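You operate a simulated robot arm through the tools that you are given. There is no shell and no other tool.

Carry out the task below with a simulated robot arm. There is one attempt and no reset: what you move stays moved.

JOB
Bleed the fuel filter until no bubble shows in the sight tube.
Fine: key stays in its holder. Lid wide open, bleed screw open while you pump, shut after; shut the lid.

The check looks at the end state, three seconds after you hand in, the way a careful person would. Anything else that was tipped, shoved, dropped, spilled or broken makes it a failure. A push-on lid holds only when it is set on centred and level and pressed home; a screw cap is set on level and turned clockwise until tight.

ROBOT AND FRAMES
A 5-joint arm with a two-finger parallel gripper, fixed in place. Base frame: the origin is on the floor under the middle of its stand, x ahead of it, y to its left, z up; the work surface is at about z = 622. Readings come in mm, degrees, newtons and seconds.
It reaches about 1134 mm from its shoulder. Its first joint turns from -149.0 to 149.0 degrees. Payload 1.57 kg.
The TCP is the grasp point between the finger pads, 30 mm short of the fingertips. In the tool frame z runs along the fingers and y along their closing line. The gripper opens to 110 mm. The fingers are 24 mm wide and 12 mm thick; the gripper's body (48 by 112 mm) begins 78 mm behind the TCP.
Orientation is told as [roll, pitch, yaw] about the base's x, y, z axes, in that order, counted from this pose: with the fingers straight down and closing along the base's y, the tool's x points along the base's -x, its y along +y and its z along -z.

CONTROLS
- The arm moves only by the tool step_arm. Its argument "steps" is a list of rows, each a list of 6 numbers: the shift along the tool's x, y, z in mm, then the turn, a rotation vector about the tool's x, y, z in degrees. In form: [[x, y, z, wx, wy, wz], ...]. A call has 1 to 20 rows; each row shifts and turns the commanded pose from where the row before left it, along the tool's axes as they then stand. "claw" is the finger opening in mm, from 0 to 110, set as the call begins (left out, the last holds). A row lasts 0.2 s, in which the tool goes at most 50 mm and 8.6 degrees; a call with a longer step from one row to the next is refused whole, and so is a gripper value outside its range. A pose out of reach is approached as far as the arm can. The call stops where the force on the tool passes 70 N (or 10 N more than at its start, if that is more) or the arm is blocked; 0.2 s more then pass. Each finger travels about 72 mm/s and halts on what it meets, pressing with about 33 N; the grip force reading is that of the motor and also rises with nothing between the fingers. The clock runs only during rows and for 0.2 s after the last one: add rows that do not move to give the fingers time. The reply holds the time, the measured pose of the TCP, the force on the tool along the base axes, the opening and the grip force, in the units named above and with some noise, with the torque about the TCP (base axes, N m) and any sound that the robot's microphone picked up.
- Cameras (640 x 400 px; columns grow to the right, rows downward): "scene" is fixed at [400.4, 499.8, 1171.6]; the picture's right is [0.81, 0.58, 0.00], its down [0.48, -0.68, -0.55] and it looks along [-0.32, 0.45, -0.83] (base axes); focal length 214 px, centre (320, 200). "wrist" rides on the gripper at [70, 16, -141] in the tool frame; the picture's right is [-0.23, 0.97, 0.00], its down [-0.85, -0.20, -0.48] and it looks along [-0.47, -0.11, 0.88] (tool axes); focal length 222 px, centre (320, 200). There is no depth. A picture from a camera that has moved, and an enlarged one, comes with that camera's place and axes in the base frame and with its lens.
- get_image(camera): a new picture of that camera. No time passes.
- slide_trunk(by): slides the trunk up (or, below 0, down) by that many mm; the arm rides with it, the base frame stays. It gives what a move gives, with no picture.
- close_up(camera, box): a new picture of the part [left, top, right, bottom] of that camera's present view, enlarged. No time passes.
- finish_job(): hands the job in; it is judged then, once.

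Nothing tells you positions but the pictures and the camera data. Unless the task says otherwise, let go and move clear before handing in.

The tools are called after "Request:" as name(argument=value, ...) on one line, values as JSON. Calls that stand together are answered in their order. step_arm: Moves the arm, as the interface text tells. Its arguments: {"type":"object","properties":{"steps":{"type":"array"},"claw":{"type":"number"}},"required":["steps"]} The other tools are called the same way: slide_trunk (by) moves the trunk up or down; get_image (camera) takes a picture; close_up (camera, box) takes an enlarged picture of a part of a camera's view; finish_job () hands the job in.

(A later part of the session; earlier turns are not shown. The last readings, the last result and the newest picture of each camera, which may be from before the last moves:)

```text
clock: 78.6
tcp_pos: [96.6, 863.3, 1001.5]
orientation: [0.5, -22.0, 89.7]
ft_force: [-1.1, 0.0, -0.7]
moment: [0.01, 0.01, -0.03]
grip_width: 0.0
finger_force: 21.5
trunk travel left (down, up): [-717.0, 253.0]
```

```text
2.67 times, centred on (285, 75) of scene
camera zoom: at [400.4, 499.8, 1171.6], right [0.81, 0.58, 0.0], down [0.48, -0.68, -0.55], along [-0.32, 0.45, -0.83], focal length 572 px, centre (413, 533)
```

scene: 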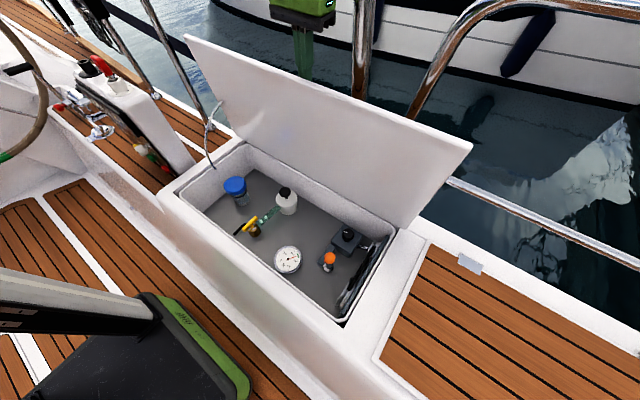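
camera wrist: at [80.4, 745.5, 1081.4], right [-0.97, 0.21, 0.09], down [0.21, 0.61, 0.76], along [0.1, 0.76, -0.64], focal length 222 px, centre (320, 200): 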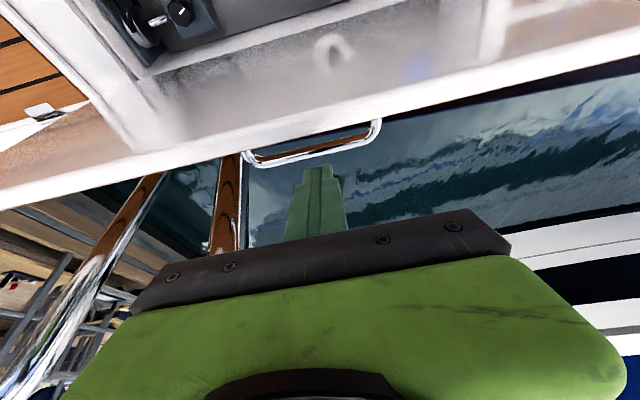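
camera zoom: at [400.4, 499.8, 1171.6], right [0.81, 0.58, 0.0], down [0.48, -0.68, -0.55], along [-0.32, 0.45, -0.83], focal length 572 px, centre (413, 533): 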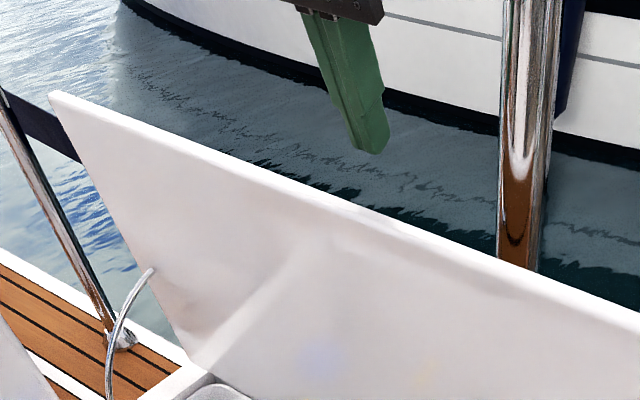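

The fingertips are about 27 mm above the lid edge. Moving back −y into the cockpit side.

Request:
step_arm(steps=[[37.1, 0, -15, 0, 0, 0], [37.1, 0, -15, 0, 0, 0], [37.1, 0, -15, 0, 0, 0], [37.1, 0, -15, 0, 0, 0], [37.1, 0, -15, 0, 0, 0], [0, 0, 0, 0, 0, 0]])

Request:
get_image(camera="scene")

Request:
get_image(camera="wrist")

```text
clock: 80.0
tcp_pos: [96.1, 663.4, 1002.4]
orientation: [0.6, -21.9, 89.7]
ft_force: [-0.2, 0.4, 0.7]
moment: [-0.03, -0.01, 0.01]
grip_width: 0.2
finger_force: 21.1
trunk travel left (down, up): [-717.0, 253.0]
```

```text
taken
```

scene: 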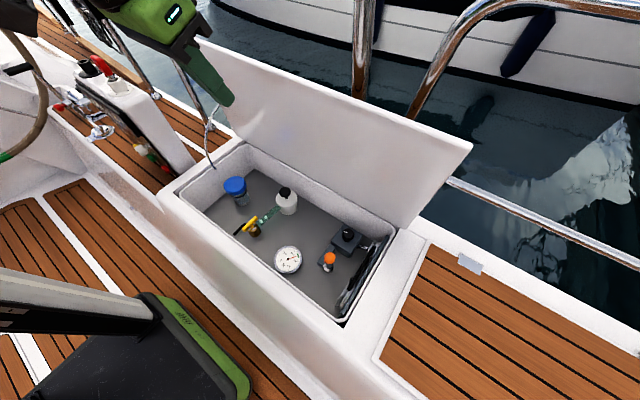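

```text
taken
camera wrist: at [80.3, 545.8, 1106.5], right [-0.97, 0.21, 0.09], down [0.21, 0.61, 0.76], along [0.1, 0.76, -0.64], focal length 222 px, centre (320, 200)
```

wrist: 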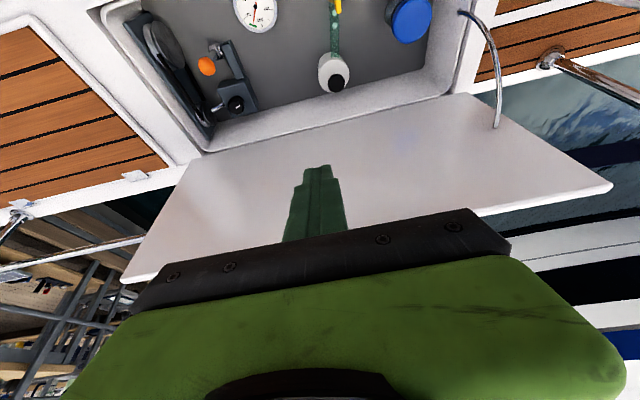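

I'm back on the cockpit side and the lid stands open. Now I'll study the locker contents.

Request:
close_up(camera="scene", box=[200, 150, 310, 240])

Request:
close_up(camera="scene", box=[260, 210, 410, 320])

Request:
close_up(camera="wrist", box=[120, 0, 300, 130])

Request:
close_up(camera="wrist", box=[300, 0, 480, 110])

```text
4.44 times, centred on (255, 195) of scene
camera zoom: at [400.4, 499.8, 1171.6], right [0.81, 0.58, 0.0], down [0.48, -0.68, -0.55], along [-0.32, 0.45, -0.83], focal length 953 px, centre (609, 222)
```

zoom: 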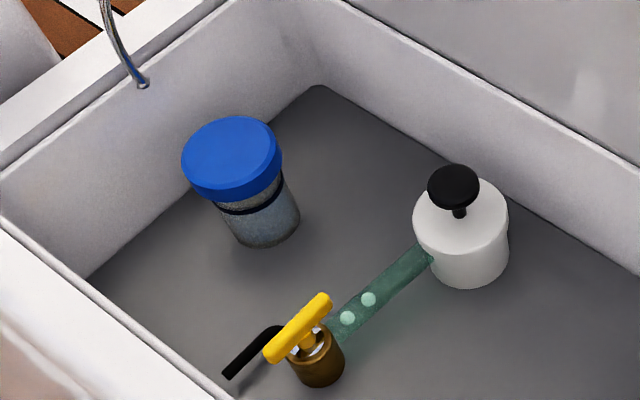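

```text
3.64 times, centred on (335, 265) of scene
camera zoom: at [400.4, 499.8, 1171.6], right [0.81, 0.58, 0.0], down [0.48, -0.68, -0.55], along [-0.32, 0.45, -0.83], focal length 780 px, centre (266, -36)
```

zoom: 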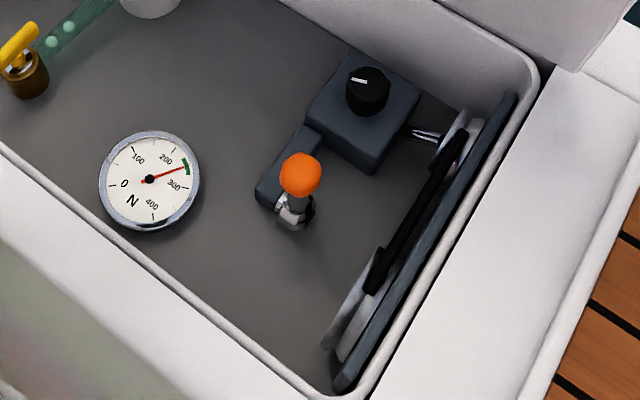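

```text
3.08 times, centred on (210, 65) of wrist
camera zoom: at [80.3, 545.8, 1106.5], right [-0.97, 0.21, 0.09], down [0.21, 0.61, 0.76], along [0.1, 0.76, -0.64], focal length 684 px, centre (658, 615)
```

zoom: 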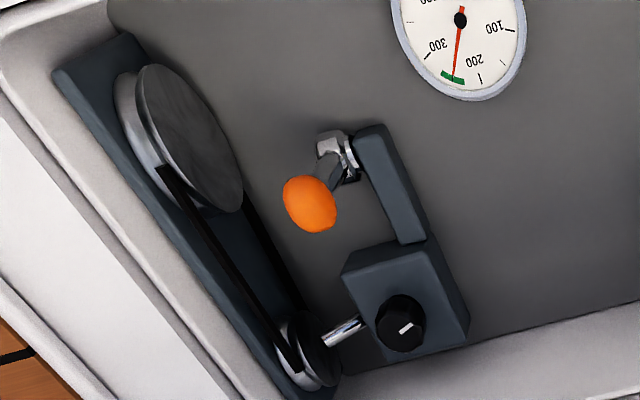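

```text
3.56 times, centred on (390, 55) of wrist
camera zoom: at [80.3, 545.8, 1106.5], right [-0.97, 0.21, 0.09], down [0.21, 0.61, 0.76], along [0.1, 0.76, -0.64], focal length 790 px, centre (71, 716)
```

zoom: 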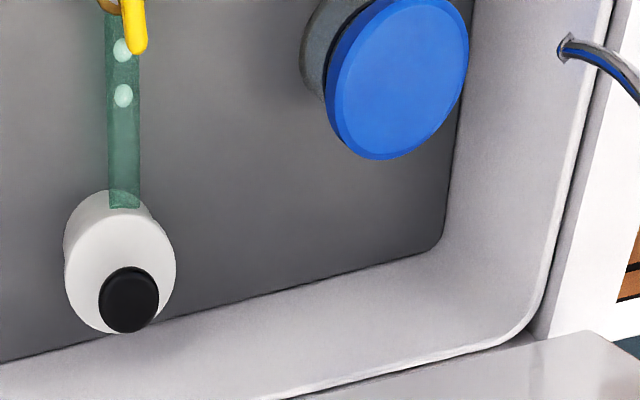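

The fuel filter is the white canister with a black push-pump button at about (36, 794, 544). The green sight tube with two bubbles runs to a brass bleed valve with a yellow T-handle, near (24, 631). I'll straighten the tool to get a better look at these.

Request:
step_arm(steps=[[0, 0, 0, 0, 5.5, 0], [0, 0, 0, 0, 5.5, 0], [0, 0, 0, 0, 5.5, 0], [0, 0, 0, 0, 5.5, 0], [0, 0, 0, 0, 0, 0]])

Request:
get_image(camera="wrist")

```text
clock: 81.2
tcp_pos: [96.1, 662.2, 984.1]
orientation: [0.5, 0.2, 89.9]
ft_force: [-0.4, -0.9, 0.5]
moment: [-0.03, -0.04, 0.0]
grip_width: 0.0
finger_force: 21.0
out of reach, approached as far as the arm can: row 1, 2, 3
trunk travel left (down, up): [-717.0, 253.0]
```

```text
taken
camera wrist: at [80.8, 593.2, 1125.8], right [-0.97, 0.23, 0.01], down [0.2, 0.86, 0.47], along [0.1, 0.46, -0.88], focal length 222 px, centre (320, 200)
```

wrist: 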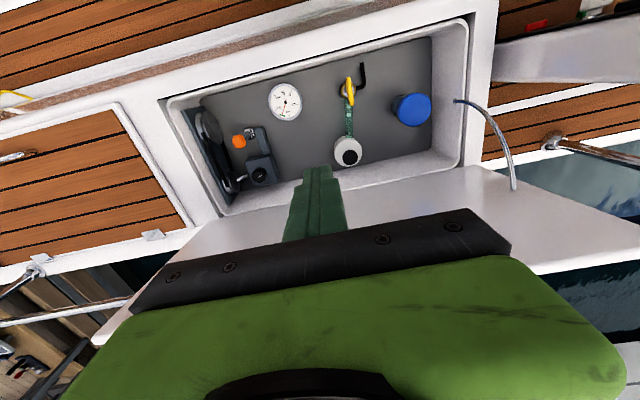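

Request:
close_up(camera="wrist", box=[310, 55, 440, 175])

Request:
close_up(camera="scene", box=[225, 170, 305, 245])

```text
3.33 times, centred on (375, 115) of wrist
camera zoom: at [80.8, 593.2, 1125.8], right [-0.97, 0.23, 0.01], down [0.2, 0.86, 0.47], along [0.1, 0.46, -0.88], focal length 740 px, centre (137, 483)
```

zoom: 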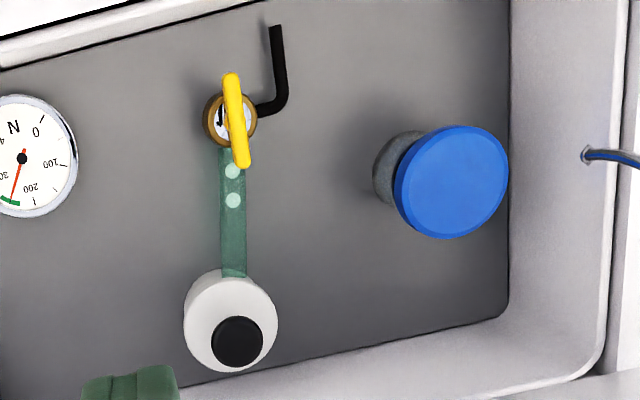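

```text
5.33 times, centred on (265, 208) of scene
camera zoom: at [400.4, 499.8, 1171.6], right [0.81, 0.58, 0.0], down [0.48, -0.68, -0.55], along [-0.32, 0.45, -0.83], focal length 1144 px, centre (613, 160)
```

zoom: 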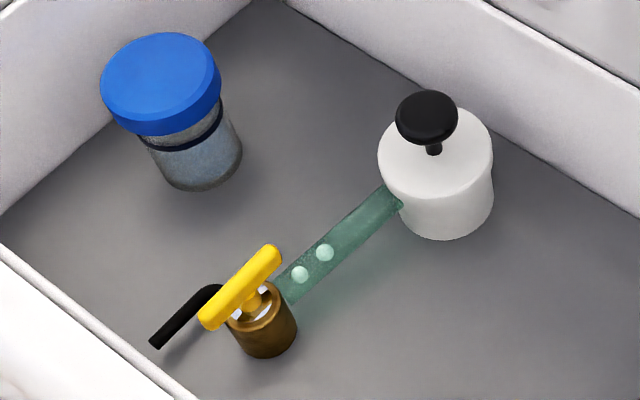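

I locate the T-handle centre at about (10.5, 635, 518), aligned along y, and the pump button at about (38, 791, 549). I'll move the wrist camera closer to look at the bleed valve's markings.

Request:
step_arm(steps=[[0, 27, 0, 0, 0, 0], [0, 27, 0, 0, 0, 0], [0, 27, 0, 0, 0, 0], [0, 0, 0, 0, 0, 0]])

Request:
slide_trunk(by=-280)

Request:
get_image(camera="wrist")

Request:
get_image(camera="scene")

```text
clock: 82.2
tcp_pos: [14.3, 661.9, 982.6]
orientation: [0.5, 0.0, 90.0]
ft_force: [0.3, -0.7, -0.4]
moment: [-0.01, 0.03, -0.01]
grip_width: 0.0
finger_force: 21.2
trunk travel left (down, up): [-717.0, 253.0]
```

```text
clock: 85.0
tcp_pos: [13.7, 664.0, 703.9]
orientation: [0.6, 0.1, 90.0]
ft_force: [0.5, -0.1, -0.3]
moment: [0.02, 0.01, -0.04]
grip_width: 0.1
finger_force: 21.3
trunk travel left (down, up): [-437.0, 533.0]
```

```text
taken
camera wrist: at [-2.1, 593.4, 845.7], right [-0.97, 0.23, 0.01], down [0.2, 0.86, 0.48], along [0.1, 0.46, -0.88], focal length 222 px, centre (320, 200)
```

wrist: 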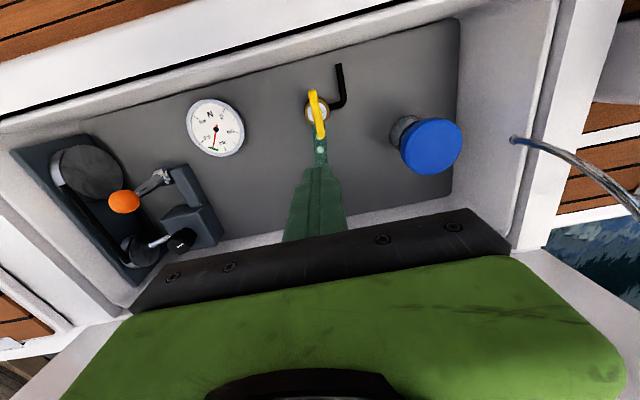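

```text
taken
```

scene: 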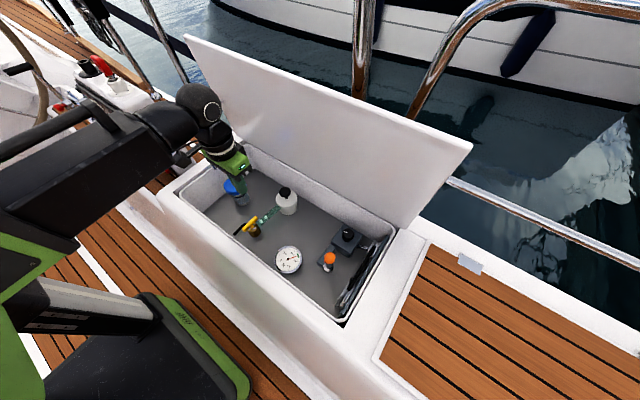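

Request:
close_up(camera="wrist", box=[280, 50, 370, 170])

Request:
close_up(camera="scene", box=[225, 185, 305, 245])

```text
3.33 times, centred on (325, 110) of wrist
camera zoom: at [-2.1, 593.4, 845.7], right [-0.97, 0.23, 0.01], down [0.2, 0.86, 0.48], along [0.1, 0.46, -0.88], focal length 740 px, centre (303, 500)
```

zoom: 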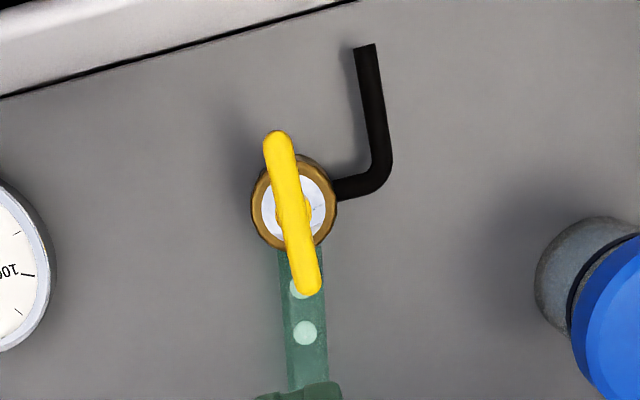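

```text
6.67 times, centred on (265, 215) of scene
camera zoom: at [400.4, 499.8, 1171.6], right [0.81, 0.58, 0.0], down [0.48, -0.68, -0.55], along [-0.32, 0.45, -0.83], focal length 1430 px, centre (687, 100)
```

zoom: 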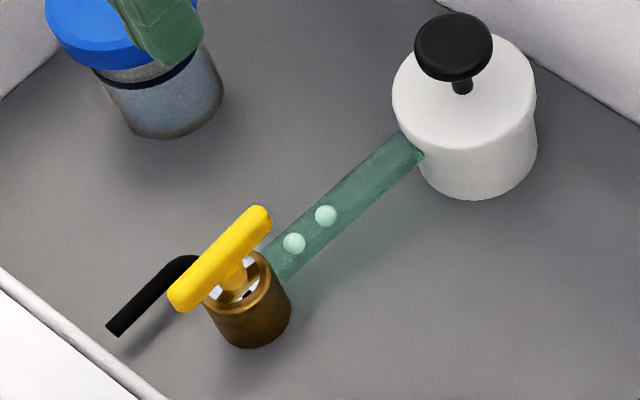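

Request:
close_up(camera="wrist", box=[298, 85, 342, 145])

Request:
close_up(camera="scene", box=[240, 210, 270, 240])

```text
6.67 times, centred on (320, 115) of wrist
camera zoom: at [-2.1, 593.4, 845.7], right [-0.97, 0.23, 0.01], down [0.2, 0.86, 0.48], along [0.1, 0.46, -0.88], focal length 1481 px, centre (320, 767)
```

zoom: 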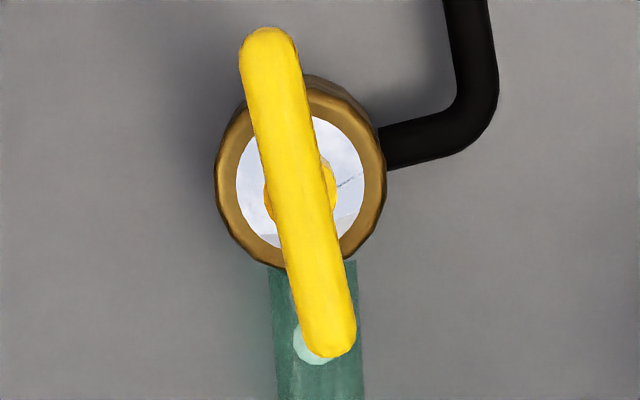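

```text
13.33 times, centred on (255, 225) of scene
camera zoom: at [400.4, 499.8, 1171.6], right [0.81, 0.58, 0.0], down [0.48, -0.68, -0.55], along [-0.32, 0.45, -0.83], focal length 2860 px, centre (1187, -133)
```

zoom: 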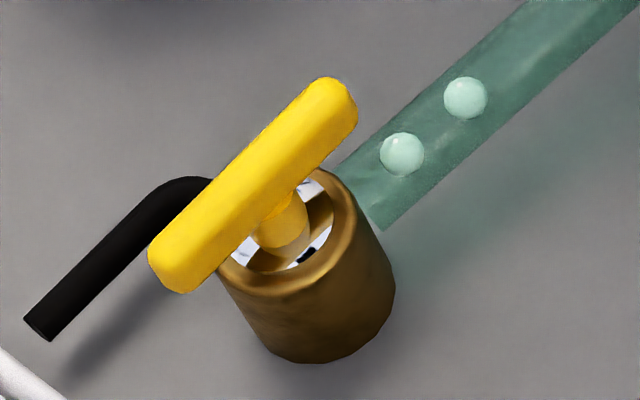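

The T-handle's centre refines to about (9, 632, 515), aligned with y, and the brass body's top is ≈488. I'll open the fingers to 34 mm, center over the handle and come down in stages.

Request:
step_arm(steps=[[15.5, 2.4, 0, 0, 0, 0], [15.5, 2.4, 0, 0, 0, 0], [0, 0, 0, 0, 0, 0]], claw=34)

Request:
slide_trunk(by=-130)

Request:
get_image(camera="wrist")

Request:
close_up(camera="scene", box=[200, 160, 300, 250])

```text
clock: 85.8
tcp_pos: [6.0, 631.8, 704.0]
orientation: [0.6, 0.1, 89.9]
ft_force: [-1.0, 0.1, -0.6]
moment: [0.0, 0.02, 0.01]
grip_width: 33.9
finger_force: 0.1
trunk travel left (down, up): [-437.0, 533.0]
```

```text
clock: 87.4
tcp_pos: [6.1, 631.8, 573.4]
orientation: [0.5, 0.1, 90.0]
ft_force: [0.5, -0.2, 0.1]
moment: [0.01, -0.05, -0.01]
grip_width: 33.9
finger_force: 0.2
trunk travel left (down, up): [-307.0, 663.0]
```

```text
taken
camera wrist: at [-9.4, 563.0, 715.7], right [-0.97, 0.23, 0.01], down [0.2, 0.86, 0.48], along [0.1, 0.46, -0.88], focal length 222 px, centre (320, 200)
```

wrist: 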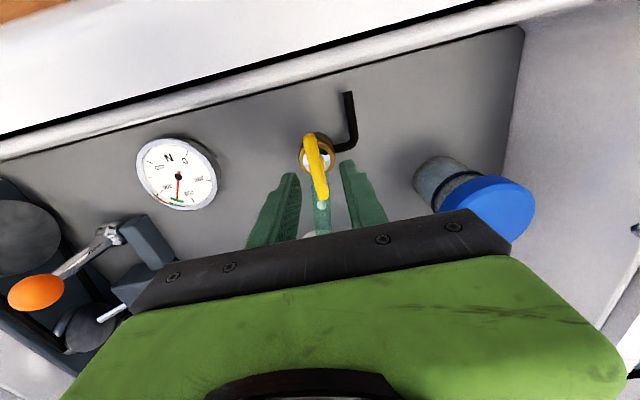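

```text
4.44 times, centred on (250, 205) of scene
camera zoom: at [400.4, 499.8, 1171.6], right [0.81, 0.58, 0.0], down [0.48, -0.68, -0.55], along [-0.32, 0.45, -0.83], focal length 953 px, centre (631, 178)
```

zoom: 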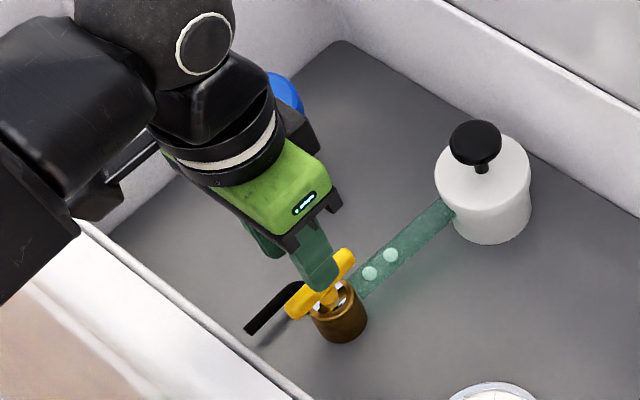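

Request:
close_up(camera="wrist", box=[265, 110, 375, 220])

```text
3.64 times, centred on (320, 165) of wrist
camera zoom: at [-9.4, 563.0, 715.7], right [-0.97, 0.23, 0.01], down [0.2, 0.86, 0.48], along [0.1, 0.46, -0.88], focal length 808 px, centre (320, 327)
```

zoom: 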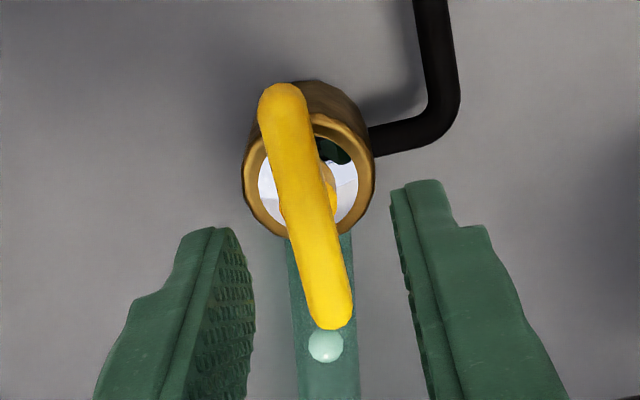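

The handle axis is at about (8.9, 633.5) and the TCP is about 3 mm off in x. I'll correct that, then lower to gripping height.

Request:
step_arm(steps=[[-1.2, -3, 0, 0, 0, 0], [0, 0, 0, 0, 0, 0], [0, 0, 0, 0, 0, 0]])

Request:
slide_trunk(by=-43)

Request:
close_up(camera="wrist", box=[250, 110, 390, 230])

Request:
close_up(camera="scene", box=[220, 180, 280, 250])

```text
clock: 88.2
tcp_pos: [10.1, 634.1, 574.2]
orientation: [0.6, 0.1, 90.0]
ft_force: [-0.2, -0.6, -0.5]
moment: [-0.01, -0.01, 0.0]
grip_width: 33.9
finger_force: 0.1
trunk travel left (down, up): [-307.0, 663.0]
```

```text
clock: 89.1
tcp_pos: [8.9, 634.7, 531.1]
orientation: [0.6, 0.1, 90.0]
ft_force: [-0.4, 0.2, -0.8]
moment: [0.0, 0.01, -0.02]
grip_width: 33.6
finger_force: 0.0
trunk travel left (down, up): [-264.0, 706.0]
```

```text
3.33 times, centred on (320, 170) of wrist
camera zoom: at [-6.3, 564.6, 672.6], right [-0.97, 0.23, 0.01], down [0.2, 0.86, 0.48], along [0.1, 0.46, -0.88], focal length 740 px, centre (320, 300)
```

zoom: 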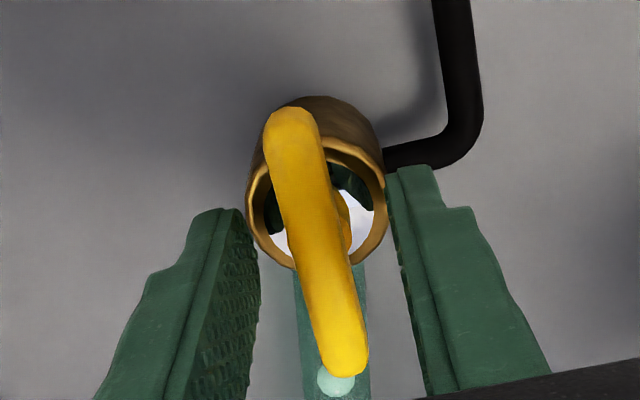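

```text
5.71 times, centred on (250, 215) of scene
camera zoom: at [400.4, 499.8, 1171.6], right [0.81, 0.58, 0.0], down [0.48, -0.68, -0.55], along [-0.32, 0.45, -0.83], focal length 1226 px, centre (720, 114)
```

zoom: 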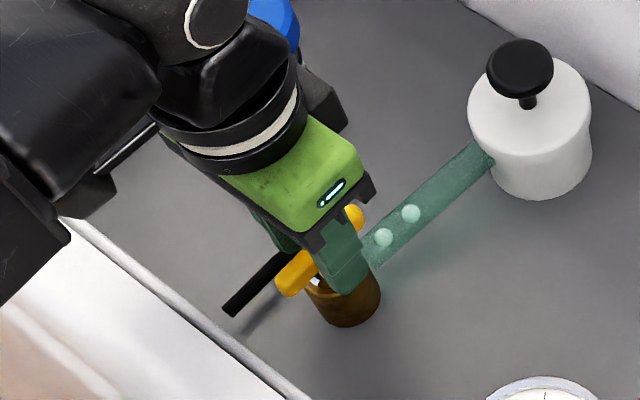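

The handle is centered between the fingers. Closing the grip.

Request:
step_arm(steps=[[2, 0, 0, 0, 0, 0], [0, 0, 0, 0, 0, 0], [0, 0, 0, 0, 0, 0], [0, 0, 0, 0, 0, 0]], claw=0)

Request:
close_up(camera="wrist", box=[250, 110, 390, 230])

```text
clock: 90.1
tcp_pos: [9.7, 632.5, 530.4]
orientation: [0.4, 0.0, 89.9]
ft_force: [10.0, 15.3, 7.4]
moment: [0.5, -0.39, 0.01]
grip_width: 15.7
finger_force: 31.3
trunk travel left (down, up): [-264.0, 706.0]
```

```text
3.33 times, centred on (320, 170) of wrist
camera zoom: at [-6.1, 563.5, 672.5], right [-0.97, 0.23, 0.01], down [0.2, 0.85, 0.48], along [0.1, 0.47, -0.88], focal length 740 px, centre (320, 300)
```

zoom: 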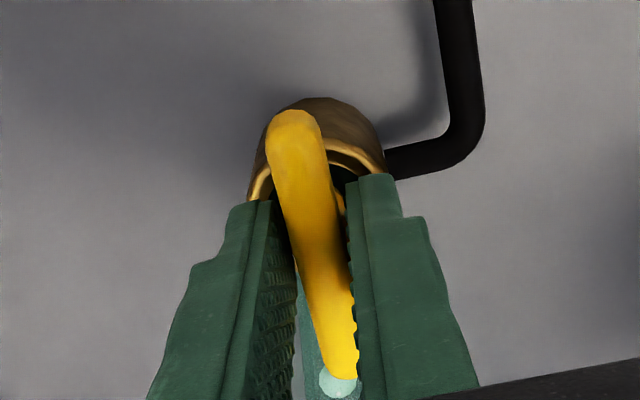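

The handle is held (15.7 mm). I'll turn it counter-clockwise seen from above (opening direction) by a small amount and read the torque.

Request:
step_arm(steps=[[0, 0, 0, 0, 0, -6], [0, 0, 0, 0, 0, -6], [0, 0, 0, 0, 0, 0]])

Request:
close_up(camera="wrist", box=[250, 110, 390, 230])

Request:
close_up(camera="scene", box=[220, 180, 280, 250])

```text
clock: 90.9
tcp_pos: [10.2, 631.2, 531.0]
orientation: [0.5, 0.2, 101.9]
ft_force: [10.5, 1.2, 3.1]
moment: [-0.22, -0.96, -0.76]
grip_width: 16.8
finger_force: 32.1
trunk travel left (down, up): [-264.0, 706.0]
```

```text
3.33 times, centred on (320, 170) of wrist
camera zoom: at [8.9, 560.8, 672.6], right [-1.0, 0.02, 0.01], down [0.02, 0.88, 0.47], along [0.0, 0.48, -0.88], focal length 740 px, centre (320, 300)
```

zoom: 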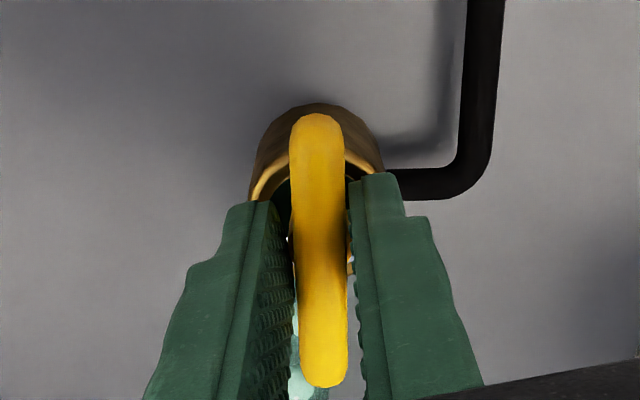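

```text
5.71 times, centred on (250, 215) of scene
camera zoom: at [400.4, 499.8, 1171.6], right [0.81, 0.58, 0.0], down [0.48, -0.68, -0.55], along [-0.32, 0.45, -0.83], focal length 1226 px, centre (720, 114)
```

zoom: 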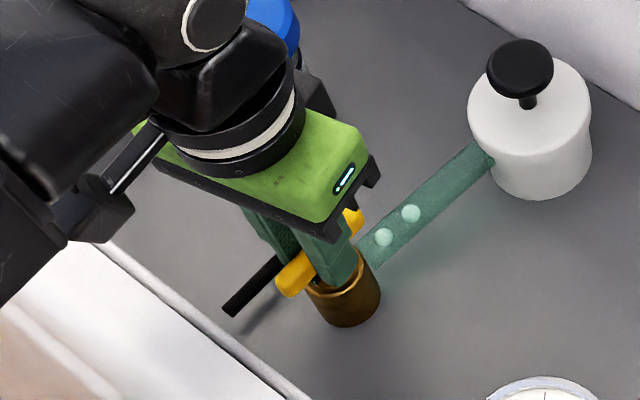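

The grip slipped around the hub: the handle stayed along y and didn't turn. I'll open wider, raise, and use the two spread fingers as a "wrench" pushing both arms of the T. I'll start from a yaw that gives a long counter-clockwise stroke.

Request:
step_arm(steps=[[0, 0, 0, 0, 0, 6], [0, 0, 0, 0, 0, 6], [0, 0, 0, 0, 0, 0], [0, 0, 0, 0, 0, 0]], claw=46)

Request:
slide_trunk(by=50)

Request:
step_arm(steps=[[0, 0, 0, 0, 0, 8], [0, 0, 0, 0, 0, 8], [0, 0, 0, 0, 0, 8], [0, 0, 0, 0, 0, 8], [0, 0, 0, 0, 0, 8], [0, 0, 0, 0, 0, 8], [0, 0, 0, 0, 0, 8], [0, 0, 0, 0, 0, 8], [0, 0, 0, 0, 0, 8], [0, 0, 0, 0, 0, 8], [0, 0, 0, 0, 0, 8], [0, 0, 0, 0, 0, 8], [0, 0, 0, 0, 0, 8], [0, 0, 0, 0, 0, 8], [0, 0, 0, 0, 0, 8], [0, 0, 0, 0, 0, 8], [0, 0, 0, 0, 0, 8], [0, 0, 0, 0, 0, 0]])

Request:
get_image(camera="wrist")

Request:
get_image(camera="scene")

```text
clock: 91.9
tcp_pos: [10.1, 631.6, 529.9]
orientation: [0.6, 0.1, 89.9]
ft_force: [0.3, 0.1, -0.1]
moment: [-0.01, 0.01, -0.03]
grip_width: 45.7
finger_force: 0.0
trunk travel left (down, up): [-264.0, 706.0]
```

```text
clock: 92.8
tcp_pos: [10.1, 632.8, 580.8]
orientation: [0.5, 0.1, 90.0]
ft_force: [-0.4, 0.5, 0.5]
moment: [-0.01, -0.01, -0.02]
grip_width: 45.9
finger_force: 0.1
trunk travel left (down, up): [-314.0, 656.0]
```

```text
clock: 96.6
tcp_pos: [10.8, 633.3, 581.0]
orientation: [-0.5, 0.3, -46.2]
ft_force: [0.7, 0.0, 0.5]
moment: [0.03, -0.02, 0.03]
grip_width: 46.0
finger_force: 0.1
trunk travel left (down, up): [-314.0, 656.0]
```

```text
taken
camera wrist: at [-25.5, 694.5, 722.6], right [0.86, 0.51, -0.01], down [0.45, -0.75, 0.48], along [0.24, -0.41, -0.88], focal length 222 px, centre (320, 200)
```

wrist: 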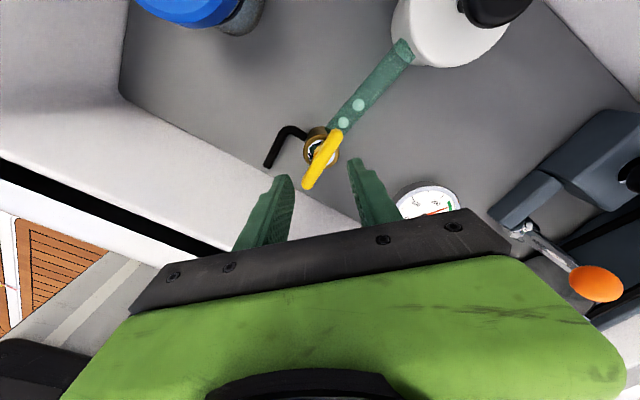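

```text
taken
```

scene: 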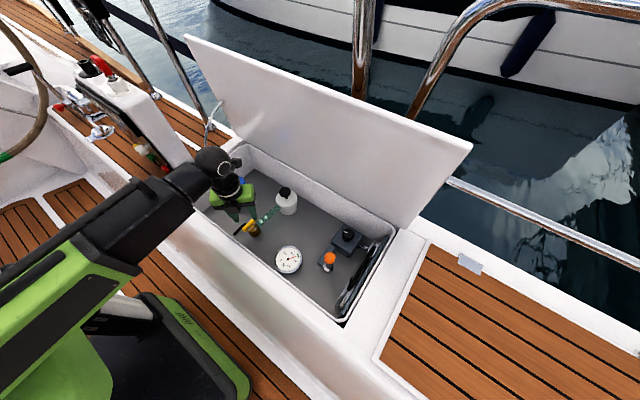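

Request:
step_arm(steps=[[0, 0, 0, 0, 0, 7], [0, 0, 0, 0, 0, 7], [0, 0, 0, 0, 0, 0]])

Request:
close_up(camera="wrist", box=[250, 90, 400, 220])

```text
clock: 97.4
tcp_pos: [10.4, 632.5, 582.0]
orientation: [-0.6, 0.3, -60.0]
ft_force: [-0.3, -0.2, -0.5]
moment: [0.02, 0.0, -0.01]
grip_width: 45.8
finger_force: 0.0
trunk travel left (down, up): [-314.0, 656.0]
```

```text
3.08 times, centred on (325, 155) of wrist
camera zoom: at [-9.7, 701.4, 722.4], right [0.96, 0.29, -0.01], down [0.26, -0.84, 0.48], along [0.13, -0.46, -0.88], focal length 684 px, centre (305, 338)
```

zoom: 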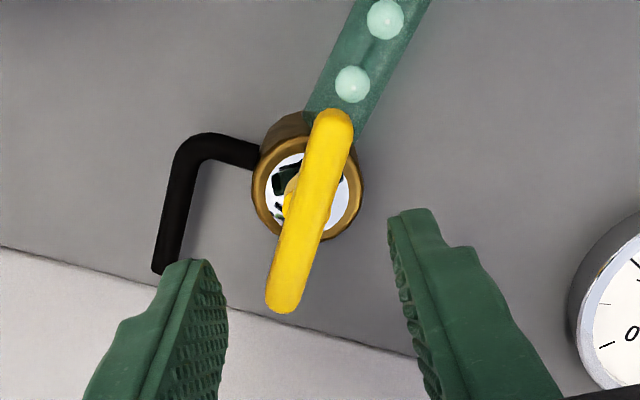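

The handle axis refines to about (8.6, 634.7, z≈514). I'll re-center, lower so the fingers flank the T-bar, then turn counter-clockwise.

Request:
step_arm(steps=[[3, -1.5, 0, 0, 0, 0], [0, 0, 0, 0, 0, 0], [0, 0, 0, 0, 0, 0]])

Request:
slide_trunk(by=-51)

Request:
close_up(camera="wrist", box=[250, 90, 400, 220])

Request:
step_arm(steps=[[0, 0, 0, 0, 0, -6], [0, 0, 0, 0, 0, -6], [0, 0, 0, 0, 0, -6], [0, 0, 0, 0, 0, -6], [0, 0, 0, 0, 0, 0]])

Request:
close_up(camera="wrist", box=[250, 90, 400, 220])

```text
clock: 98.2
tcp_pos: [9.1, 635.0, 581.5]
orientation: [-0.5, 0.2, -60.1]
ft_force: [0.2, -0.6, -0.4]
moment: [-0.05, -0.03, -0.01]
grip_width: 45.9
finger_force: 0.1
trunk travel left (down, up): [-314.0, 656.0]
```

```text
clock: 99.1
tcp_pos: [8.1, 635.2, 529.8]
orientation: [-0.4, 0.2, -60.0]
ft_force: [0.4, -0.1, -0.8]
moment: [0.0, 0.0, 0.02]
grip_width: 45.8
finger_force: 0.0
trunk travel left (down, up): [-263.0, 707.0]
```

```text
3.08 times, centred on (325, 155) of wrist
camera zoom: at [-12.8, 703.3, 671.4], right [0.96, 0.29, -0.01], down [0.26, -0.84, 0.48], along [0.13, -0.46, -0.88], focal length 684 px, centre (305, 338)
```

zoom: 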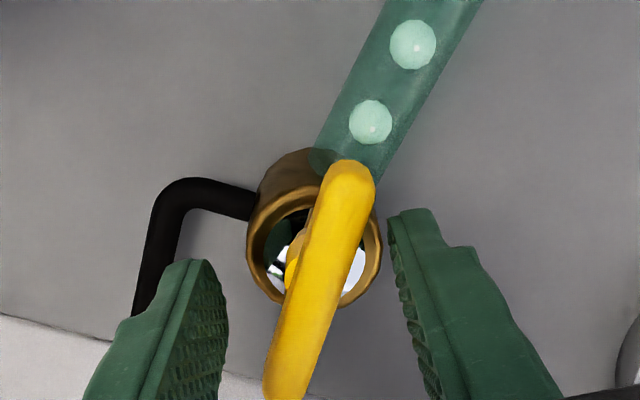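

```text
clock: 100.3
tcp_pos: [9.5, 634.5, 529.1]
orientation: [-0.5, 0.2, -36.2]
ft_force: [20.2, -7.1, 0.5]
moment: [-0.69, -1.17, -2.08]
grip_width: 49.8
finger_force: 33.8
trunk travel left (down, up): [-263.0, 707.0]
```

```text
3.08 times, centred on (325, 155) of wrist
camera zoom: at [-36.8, 688.8, 671.6], right [0.76, 0.65, -0.01], down [0.58, -0.66, 0.48], along [0.31, -0.37, -0.88], focal length 684 px, centre (305, 338)
```

zoom: 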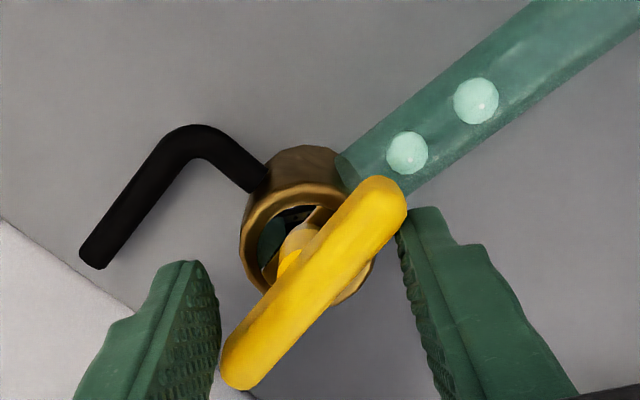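

The torque reached about 2 N·m, with the fingers pried slightly open, and the handle may have moved only ~4°. I'll try a few degrees more and compare.

Request:
step_arm(steps=[[0, 0, 0, 0, 0, -4], [0, 0, 0, 0, 0, -4], [0, 0, 0, 0, 0, 0], [0, 0, 0, 0, 0, 0]])

Request:
close_up(camera="wrist", box=[250, 90, 400, 220])

Request:
close_up(camera="scene", box=[220, 180, 280, 250])

```text
clock: 101.3
tcp_pos: [10.7, 634.8, 529.9]
orientation: [-0.3, 0.2, -29.1]
ft_force: [22.9, -24.6, -10.9]
moment: [0.65, -2.2, -9.16]
grip_width: 49.6
finger_force: 45.1
trunk travel left (down, up): [-263.0, 707.0]
```

```text
3.08 times, centred on (325, 155) of wrist
camera zoom: at [-43.2, 683.0, 671.6], right [0.67, 0.74, -0.01], down [0.65, -0.59, 0.48], along [0.35, -0.32, -0.88], focal length 684 px, centre (305, 338)
```

zoom: 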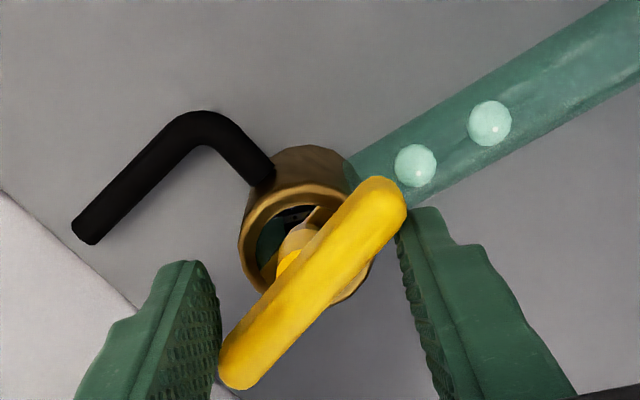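

```text
5.71 times, centred on (250, 215) of scene
camera zoom: at [400.4, 499.8, 1171.6], right [0.81, 0.58, 0.0], down [0.48, -0.68, -0.55], along [-0.32, 0.45, -0.83], focal length 1226 px, centre (720, 114)
```

zoom: 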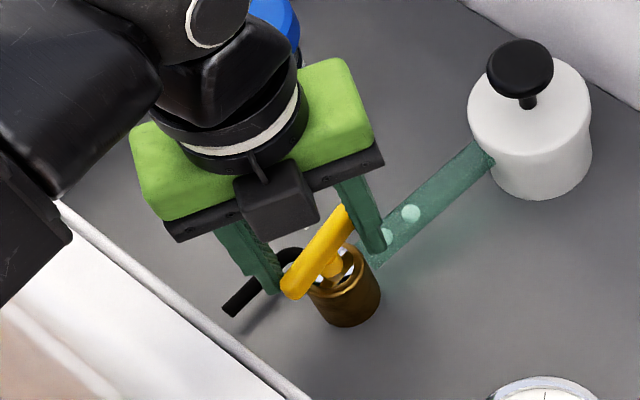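

The torque jumped to 9 N·m, which is too much. I'll back off right away and see whether the handle springs back (a hard stop) or stays turned.

Request:
step_arm(steps=[[0, 0, 0, 0, 0, 6], [0, 0, 0, 0, 0, 6], [0, 0, 0, 0, 0, 6], [0, 0, 0, 0, 0, 0]])

Request:
close_up(camera="wrist", box=[250, 90, 400, 220])

Request:
close_up(camera="scene", box=[220, 180, 280, 250])

```text
clock: 102.3
tcp_pos: [6.0, 635.4, 531.0]
orientation: [-0.4, 0.5, -46.0]
ft_force: [2.0, 2.3, 0.7]
moment: [0.2, -0.16, -0.06]
grip_width: 48.6
finger_force: 1.2
trunk travel left (down, up): [-263.0, 707.0]
```

```text
3.08 times, centred on (325, 155) of wrist
camera zoom: at [-29.2, 696.0, 671.7], right [0.86, 0.51, -0.01], down [0.46, -0.75, 0.47], along [0.24, -0.41, -0.88], focal length 684 px, centre (305, 338)
```

zoom: 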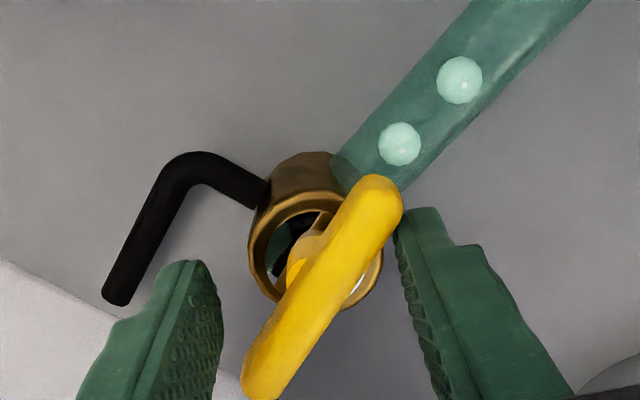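

```text
5.71 times, centred on (250, 215) of scene
camera zoom: at [400.4, 499.8, 1171.6], right [0.81, 0.58, 0.0], down [0.48, -0.68, -0.55], along [-0.32, 0.45, -0.83], focal length 1226 px, centre (720, 114)
```

zoom: 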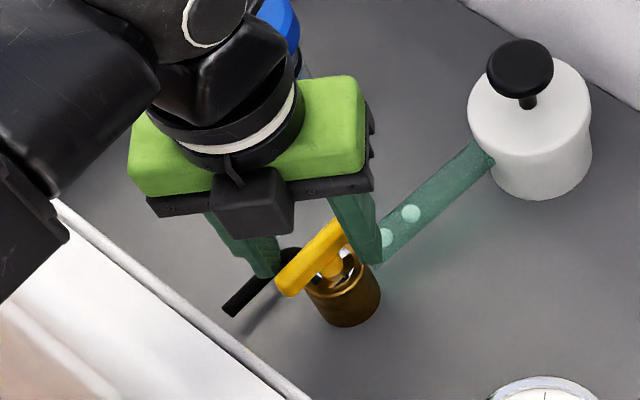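

The handle sprang back from ~14° to ~4°, so counter-clockwise runs into a hard stop. I'll test gently in the other direction by swinging the spread fingers round to the other flanks of the T-bar.

Request:
step_arm(steps=[[0, 0, 0, 0, 0, 7], [0, 0, 0, 0, 0, 7], [0, 0, 0, 0, 0, 7], [0, 0, 0, 0, 0, 7], [0, 0, 0, 0, 0, 7], [0, 0, 0, 0, 0, 7], [0, 0, 0, 0, 0, 7], [0, 0, 0, 0, 0, 7], [0, 0, 0, 0, 0, 7], [0, 0, 0, 0, 0, 7], [0, 0, 0, 0, 0, 0]], claw=46)

Request:
close_up(camera="wrist", box=[250, 90, 400, 220])

```text
clock: 104.7
tcp_pos: [21.8, 633.5, 529.7]
orientation: [-0.9, 0.0, -80.3]
ft_force: [0.6, -0.5, -0.5]
moment: [0.02, 0.04, -0.04]
grip_width: 45.8
finger_force: 0.1
out of reach, approached as far as the arm can: row 5, 6, 7, 8, 9, 10
trunk travel left (down, up): [-263.0, 707.0]
```

```text
3.08 times, centred on (325, 155) of wrist
camera zoom: at [26.9, 706.6, 671.2], right [1.0, -0.06, -0.01], down [-0.04, -0.88, 0.48], along [-0.04, -0.48, -0.88], focal length 684 px, centre (305, 338)
```

zoom: 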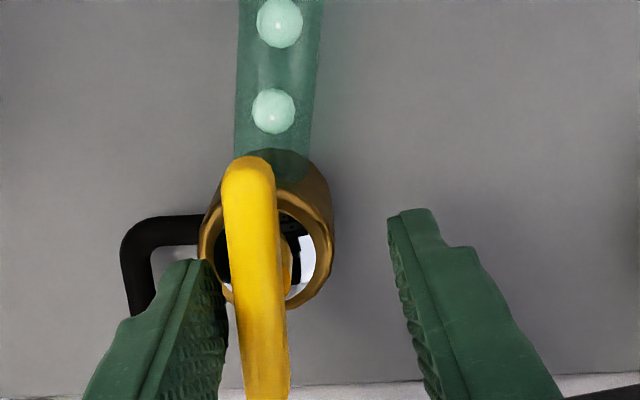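

The arm's roll limit is near yaw −80. I'll raise, swing to yaw ≈ +50, re-center and lower, so the fingers can push the T-bar clockwise gently.

Request:
slide_trunk(by=51)

Request:
step_arm(steps=[[0, 0, 0, 0, 0, -8], [0, 0, 0, 0, 0, -8], [0, 0, 0, 0, 0, -8], [0, 0, 0, 0, 0, -8], [0, 0, 0, 0, 0, -8], [0, 0, 0, 0, 0, -8], [0, 0, 0, 0, 0, -8], [0, 0, 0, 0, 0, -8], [0, 0, 0, 0, 0, -8], [0, 0, 0, 0, 0, -8], [0, 0, 0, 0, 0, -8], [0, 0, 0, 0, 0, -8], [0, 0, 0, 0, 0, -8], [0, 0, 0, 0, 0, -8], [0, 0, 0, 0, 0, -8], [0, 0, 0, 0, 0, -8], [0, 0, 0, 0, 0, -8], [0, 0, 0, 0, 0, 0]])

Request:
get_image(camera="wrist")

```text
clock: 105.6
tcp_pos: [22.4, 634.0, 581.3]
orientation: [-1.0, 0.0, -80.2]
ft_force: [0.1, 0.7, -0.1]
moment: [-0.01, 0.0, -0.02]
grip_width: 45.8
finger_force: 0.0
trunk travel left (down, up): [-314.0, 656.0]
```

```text
clock: 109.4
tcp_pos: [22.9, 634.9, 580.3]
orientation: [0.7, 0.6, 55.9]
ft_force: [-0.2, 0.0, 0.3]
moment: [-0.01, 0.0, 0.0]
grip_width: 46.1
finger_force: 0.0
trunk travel left (down, up): [-314.0, 656.0]
```

```text
taken
camera wrist: at [-29.5, 586.6, 723.2], right [-0.68, 0.74, 0.01], down [0.65, 0.6, 0.47], along [0.34, 0.32, -0.88], focal length 222 px, centre (320, 200)
```

wrist: 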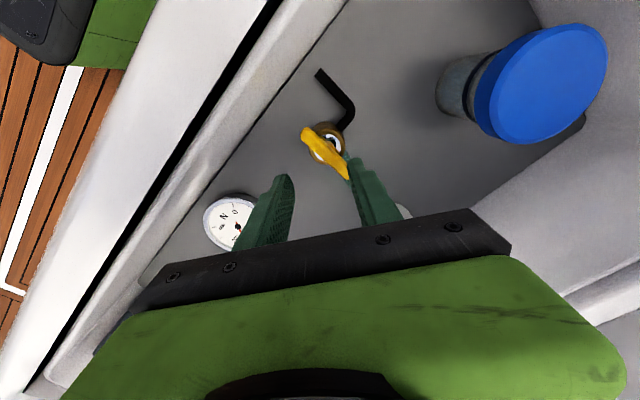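

Request:
step_arm(steps=[[8.4, 11.6, 0, 0, 0, 0], [0, 0, 0, 0, 0, 0], [0, 0, 0, 0, 0, 0]])

Request:
slide_trunk(by=-49)

Request:
close_up(camera="wrist", box=[250, 90, 400, 220])

Request:
close_up(camera="scene", box=[220, 180, 280, 250])

```text
clock: 110.2
tcp_pos: [7.5, 634.6, 580.6]
orientation: [0.6, 0.6, 55.7]
ft_force: [-0.1, -0.8, 0.0]
moment: [0.01, -0.01, 0.03]
grip_width: 45.9
finger_force: 0.0
trunk travel left (down, up): [-314.0, 656.0]
```

```text
clock: 111.1
tcp_pos: [7.5, 633.9, 532.1]
orientation: [0.6, 0.6, 55.7]
ft_force: [-0.5, 0.2, 0.0]
moment: [-0.01, 0.01, -0.02]
grip_width: 46.0
finger_force: 0.1
trunk travel left (down, up): [-265.0, 705.0]
```

```text
3.08 times, centred on (325, 155) of wrist
camera zoom: at [-44.0, 585.8, 674.2], right [-0.68, 0.74, 0.01], down [0.65, 0.6, 0.47], along [0.34, 0.32, -0.88], focal length 684 px, centre (305, 338)
```

zoom: 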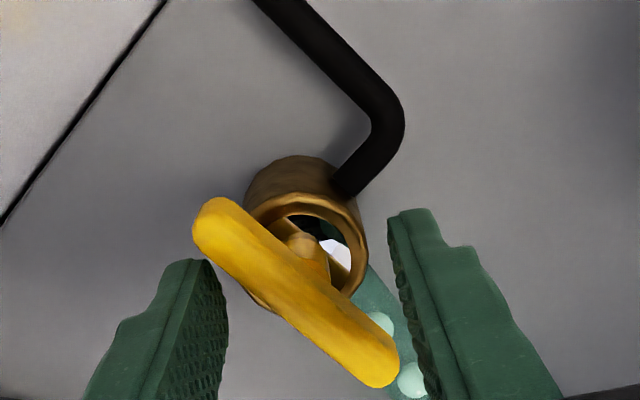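

```text
5.71 times, centred on (250, 215) of scene
camera zoom: at [400.4, 499.8, 1171.6], right [0.81, 0.58, 0.0], down [0.48, -0.68, -0.55], along [-0.32, 0.45, -0.83], focal length 1226 px, centre (720, 114)
```

zoom: 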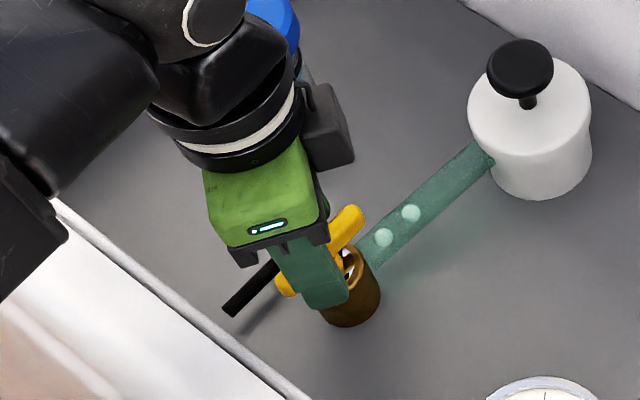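

The fingers flank the bar on the clockwise-driving sides. I'll turn clockwise gently in small steps, watching the torque.

Request:
step_arm(steps=[[0, 0, 0, 0, 0, 5], [0, 0, 0, 0, 0, 5], [0, 0, 0, 0, 0, 4], [0, 0, 0, 0, 0, 0]])

Request:
step_arm(steps=[[0, 0, 0, 0, 0, 3], [0, 0, 0, 0, 0, 0]])

Request:
close_up(camera="wrist", box=[250, 90, 400, 220])

```text
clock: 112.1
tcp_pos: [7.4, 633.7, 531.6]
orientation: [0.5, 0.7, 41.7]
ft_force: [3.1, 1.0, 0.1]
moment: [0.05, -0.11, 0.07]
grip_width: 47.2
finger_force: 0.3
trunk travel left (down, up): [-265.0, 705.0]
```

```text
clock: 112.7
tcp_pos: [7.3, 633.4, 532.1]
orientation: [0.5, 0.8, 38.7]
ft_force: [1.8, -0.1, -1.0]
moment: [-0.01, -0.04, 0.04]
grip_width: 47.3
finger_force: 0.6
trunk travel left (down, up): [-265.0, 705.0]
```

```text
3.08 times, centred on (325, 155) of wrist
camera zoom: at [-56.4, 603.1, 674.4], right [-0.43, 0.9, 0.0], down [0.8, 0.38, 0.47], along [0.42, 0.2, -0.89], focal length 684 px, centre (305, 338)
```

zoom: 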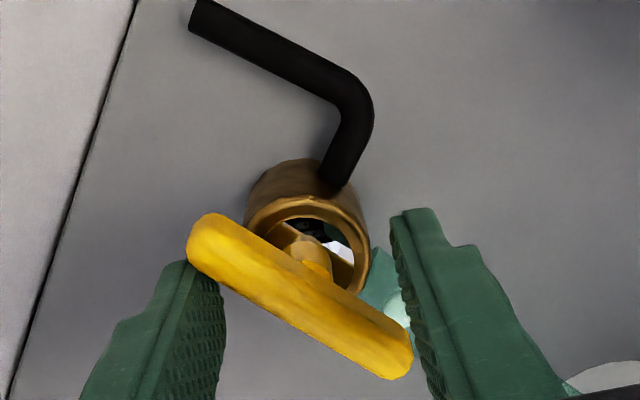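

The handle turns clockwise with almost no torque (now ~9°). So it rested at the counter-clockwise stop. I'll keep turning clockwise in small batches to learn its range.

Request:
step_arm(steps=[[0, 0, 0, 0, 0, 5], [0, 0, 0, 0, 0, 5], [0, 0, 0, 0, 0, 5], [0, 0, 0, 0, 0, 0]])

Request:
step_arm(steps=[[0, 0, 0, 0, 0, 5], [0, 0, 0, 0, 0, 5], [0, 0, 0, 0, 0, 5], [0, 0, 0, 0, 0, 0]])

Request:
close_up(camera="wrist", box=[250, 90, 400, 220])

Request:
close_up(camera="scene", box=[220, 180, 280, 250])

```text
clock: 113.7
tcp_pos: [7.7, 633.4, 531.3]
orientation: [0.1, 0.9, 23.7]
ft_force: [0.1, -0.2, -0.3]
moment: [-0.02, 0.0, 0.02]
grip_width: 46.2
finger_force: 0.5
trunk travel left (down, up): [-265.0, 705.0]
```

```text
clock: 114.7
tcp_pos: [6.3, 634.7, 532.3]
orientation: [0.0, 0.9, 8.8]
ft_force: [-0.3, -0.7, -0.1]
moment: [-0.05, 0.01, 0.04]
grip_width: 46.4
finger_force: 0.5
trunk travel left (down, up): [-265.0, 705.0]
```

```text
3.08 times, centred on (325, 155) of wrist
camera zoom: at [-63.4, 640.4, 674.4], right [0.08, 1.0, 0.0], down [0.88, -0.07, 0.47], along [0.46, -0.04, -0.89], focal length 684 px, centre (305, 338)
```

zoom: 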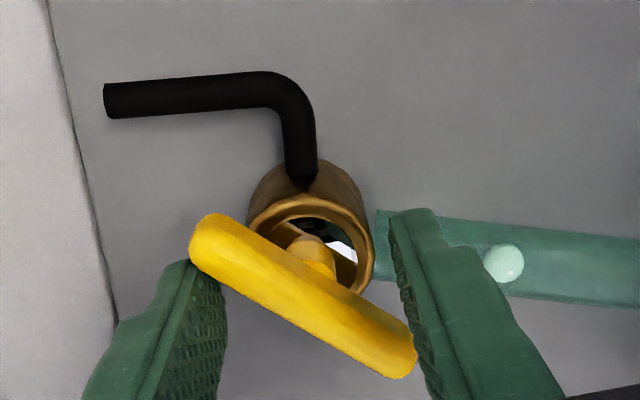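

```text
5.71 times, centred on (250, 215) of scene
camera zoom: at [400.4, 499.8, 1171.6], right [0.81, 0.58, 0.0], down [0.48, -0.68, -0.55], along [-0.32, 0.45, -0.83], focal length 1226 px, centre (720, 114)
```

zoom: 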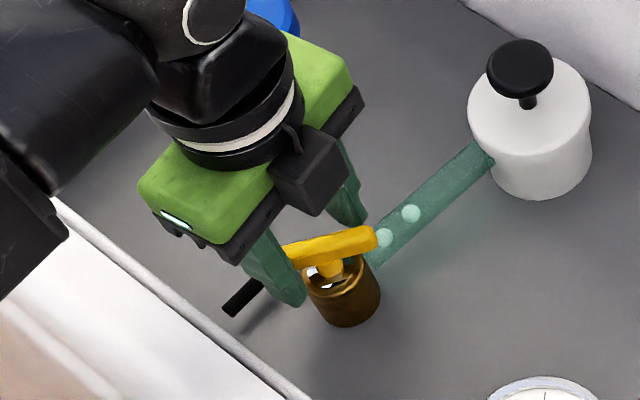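

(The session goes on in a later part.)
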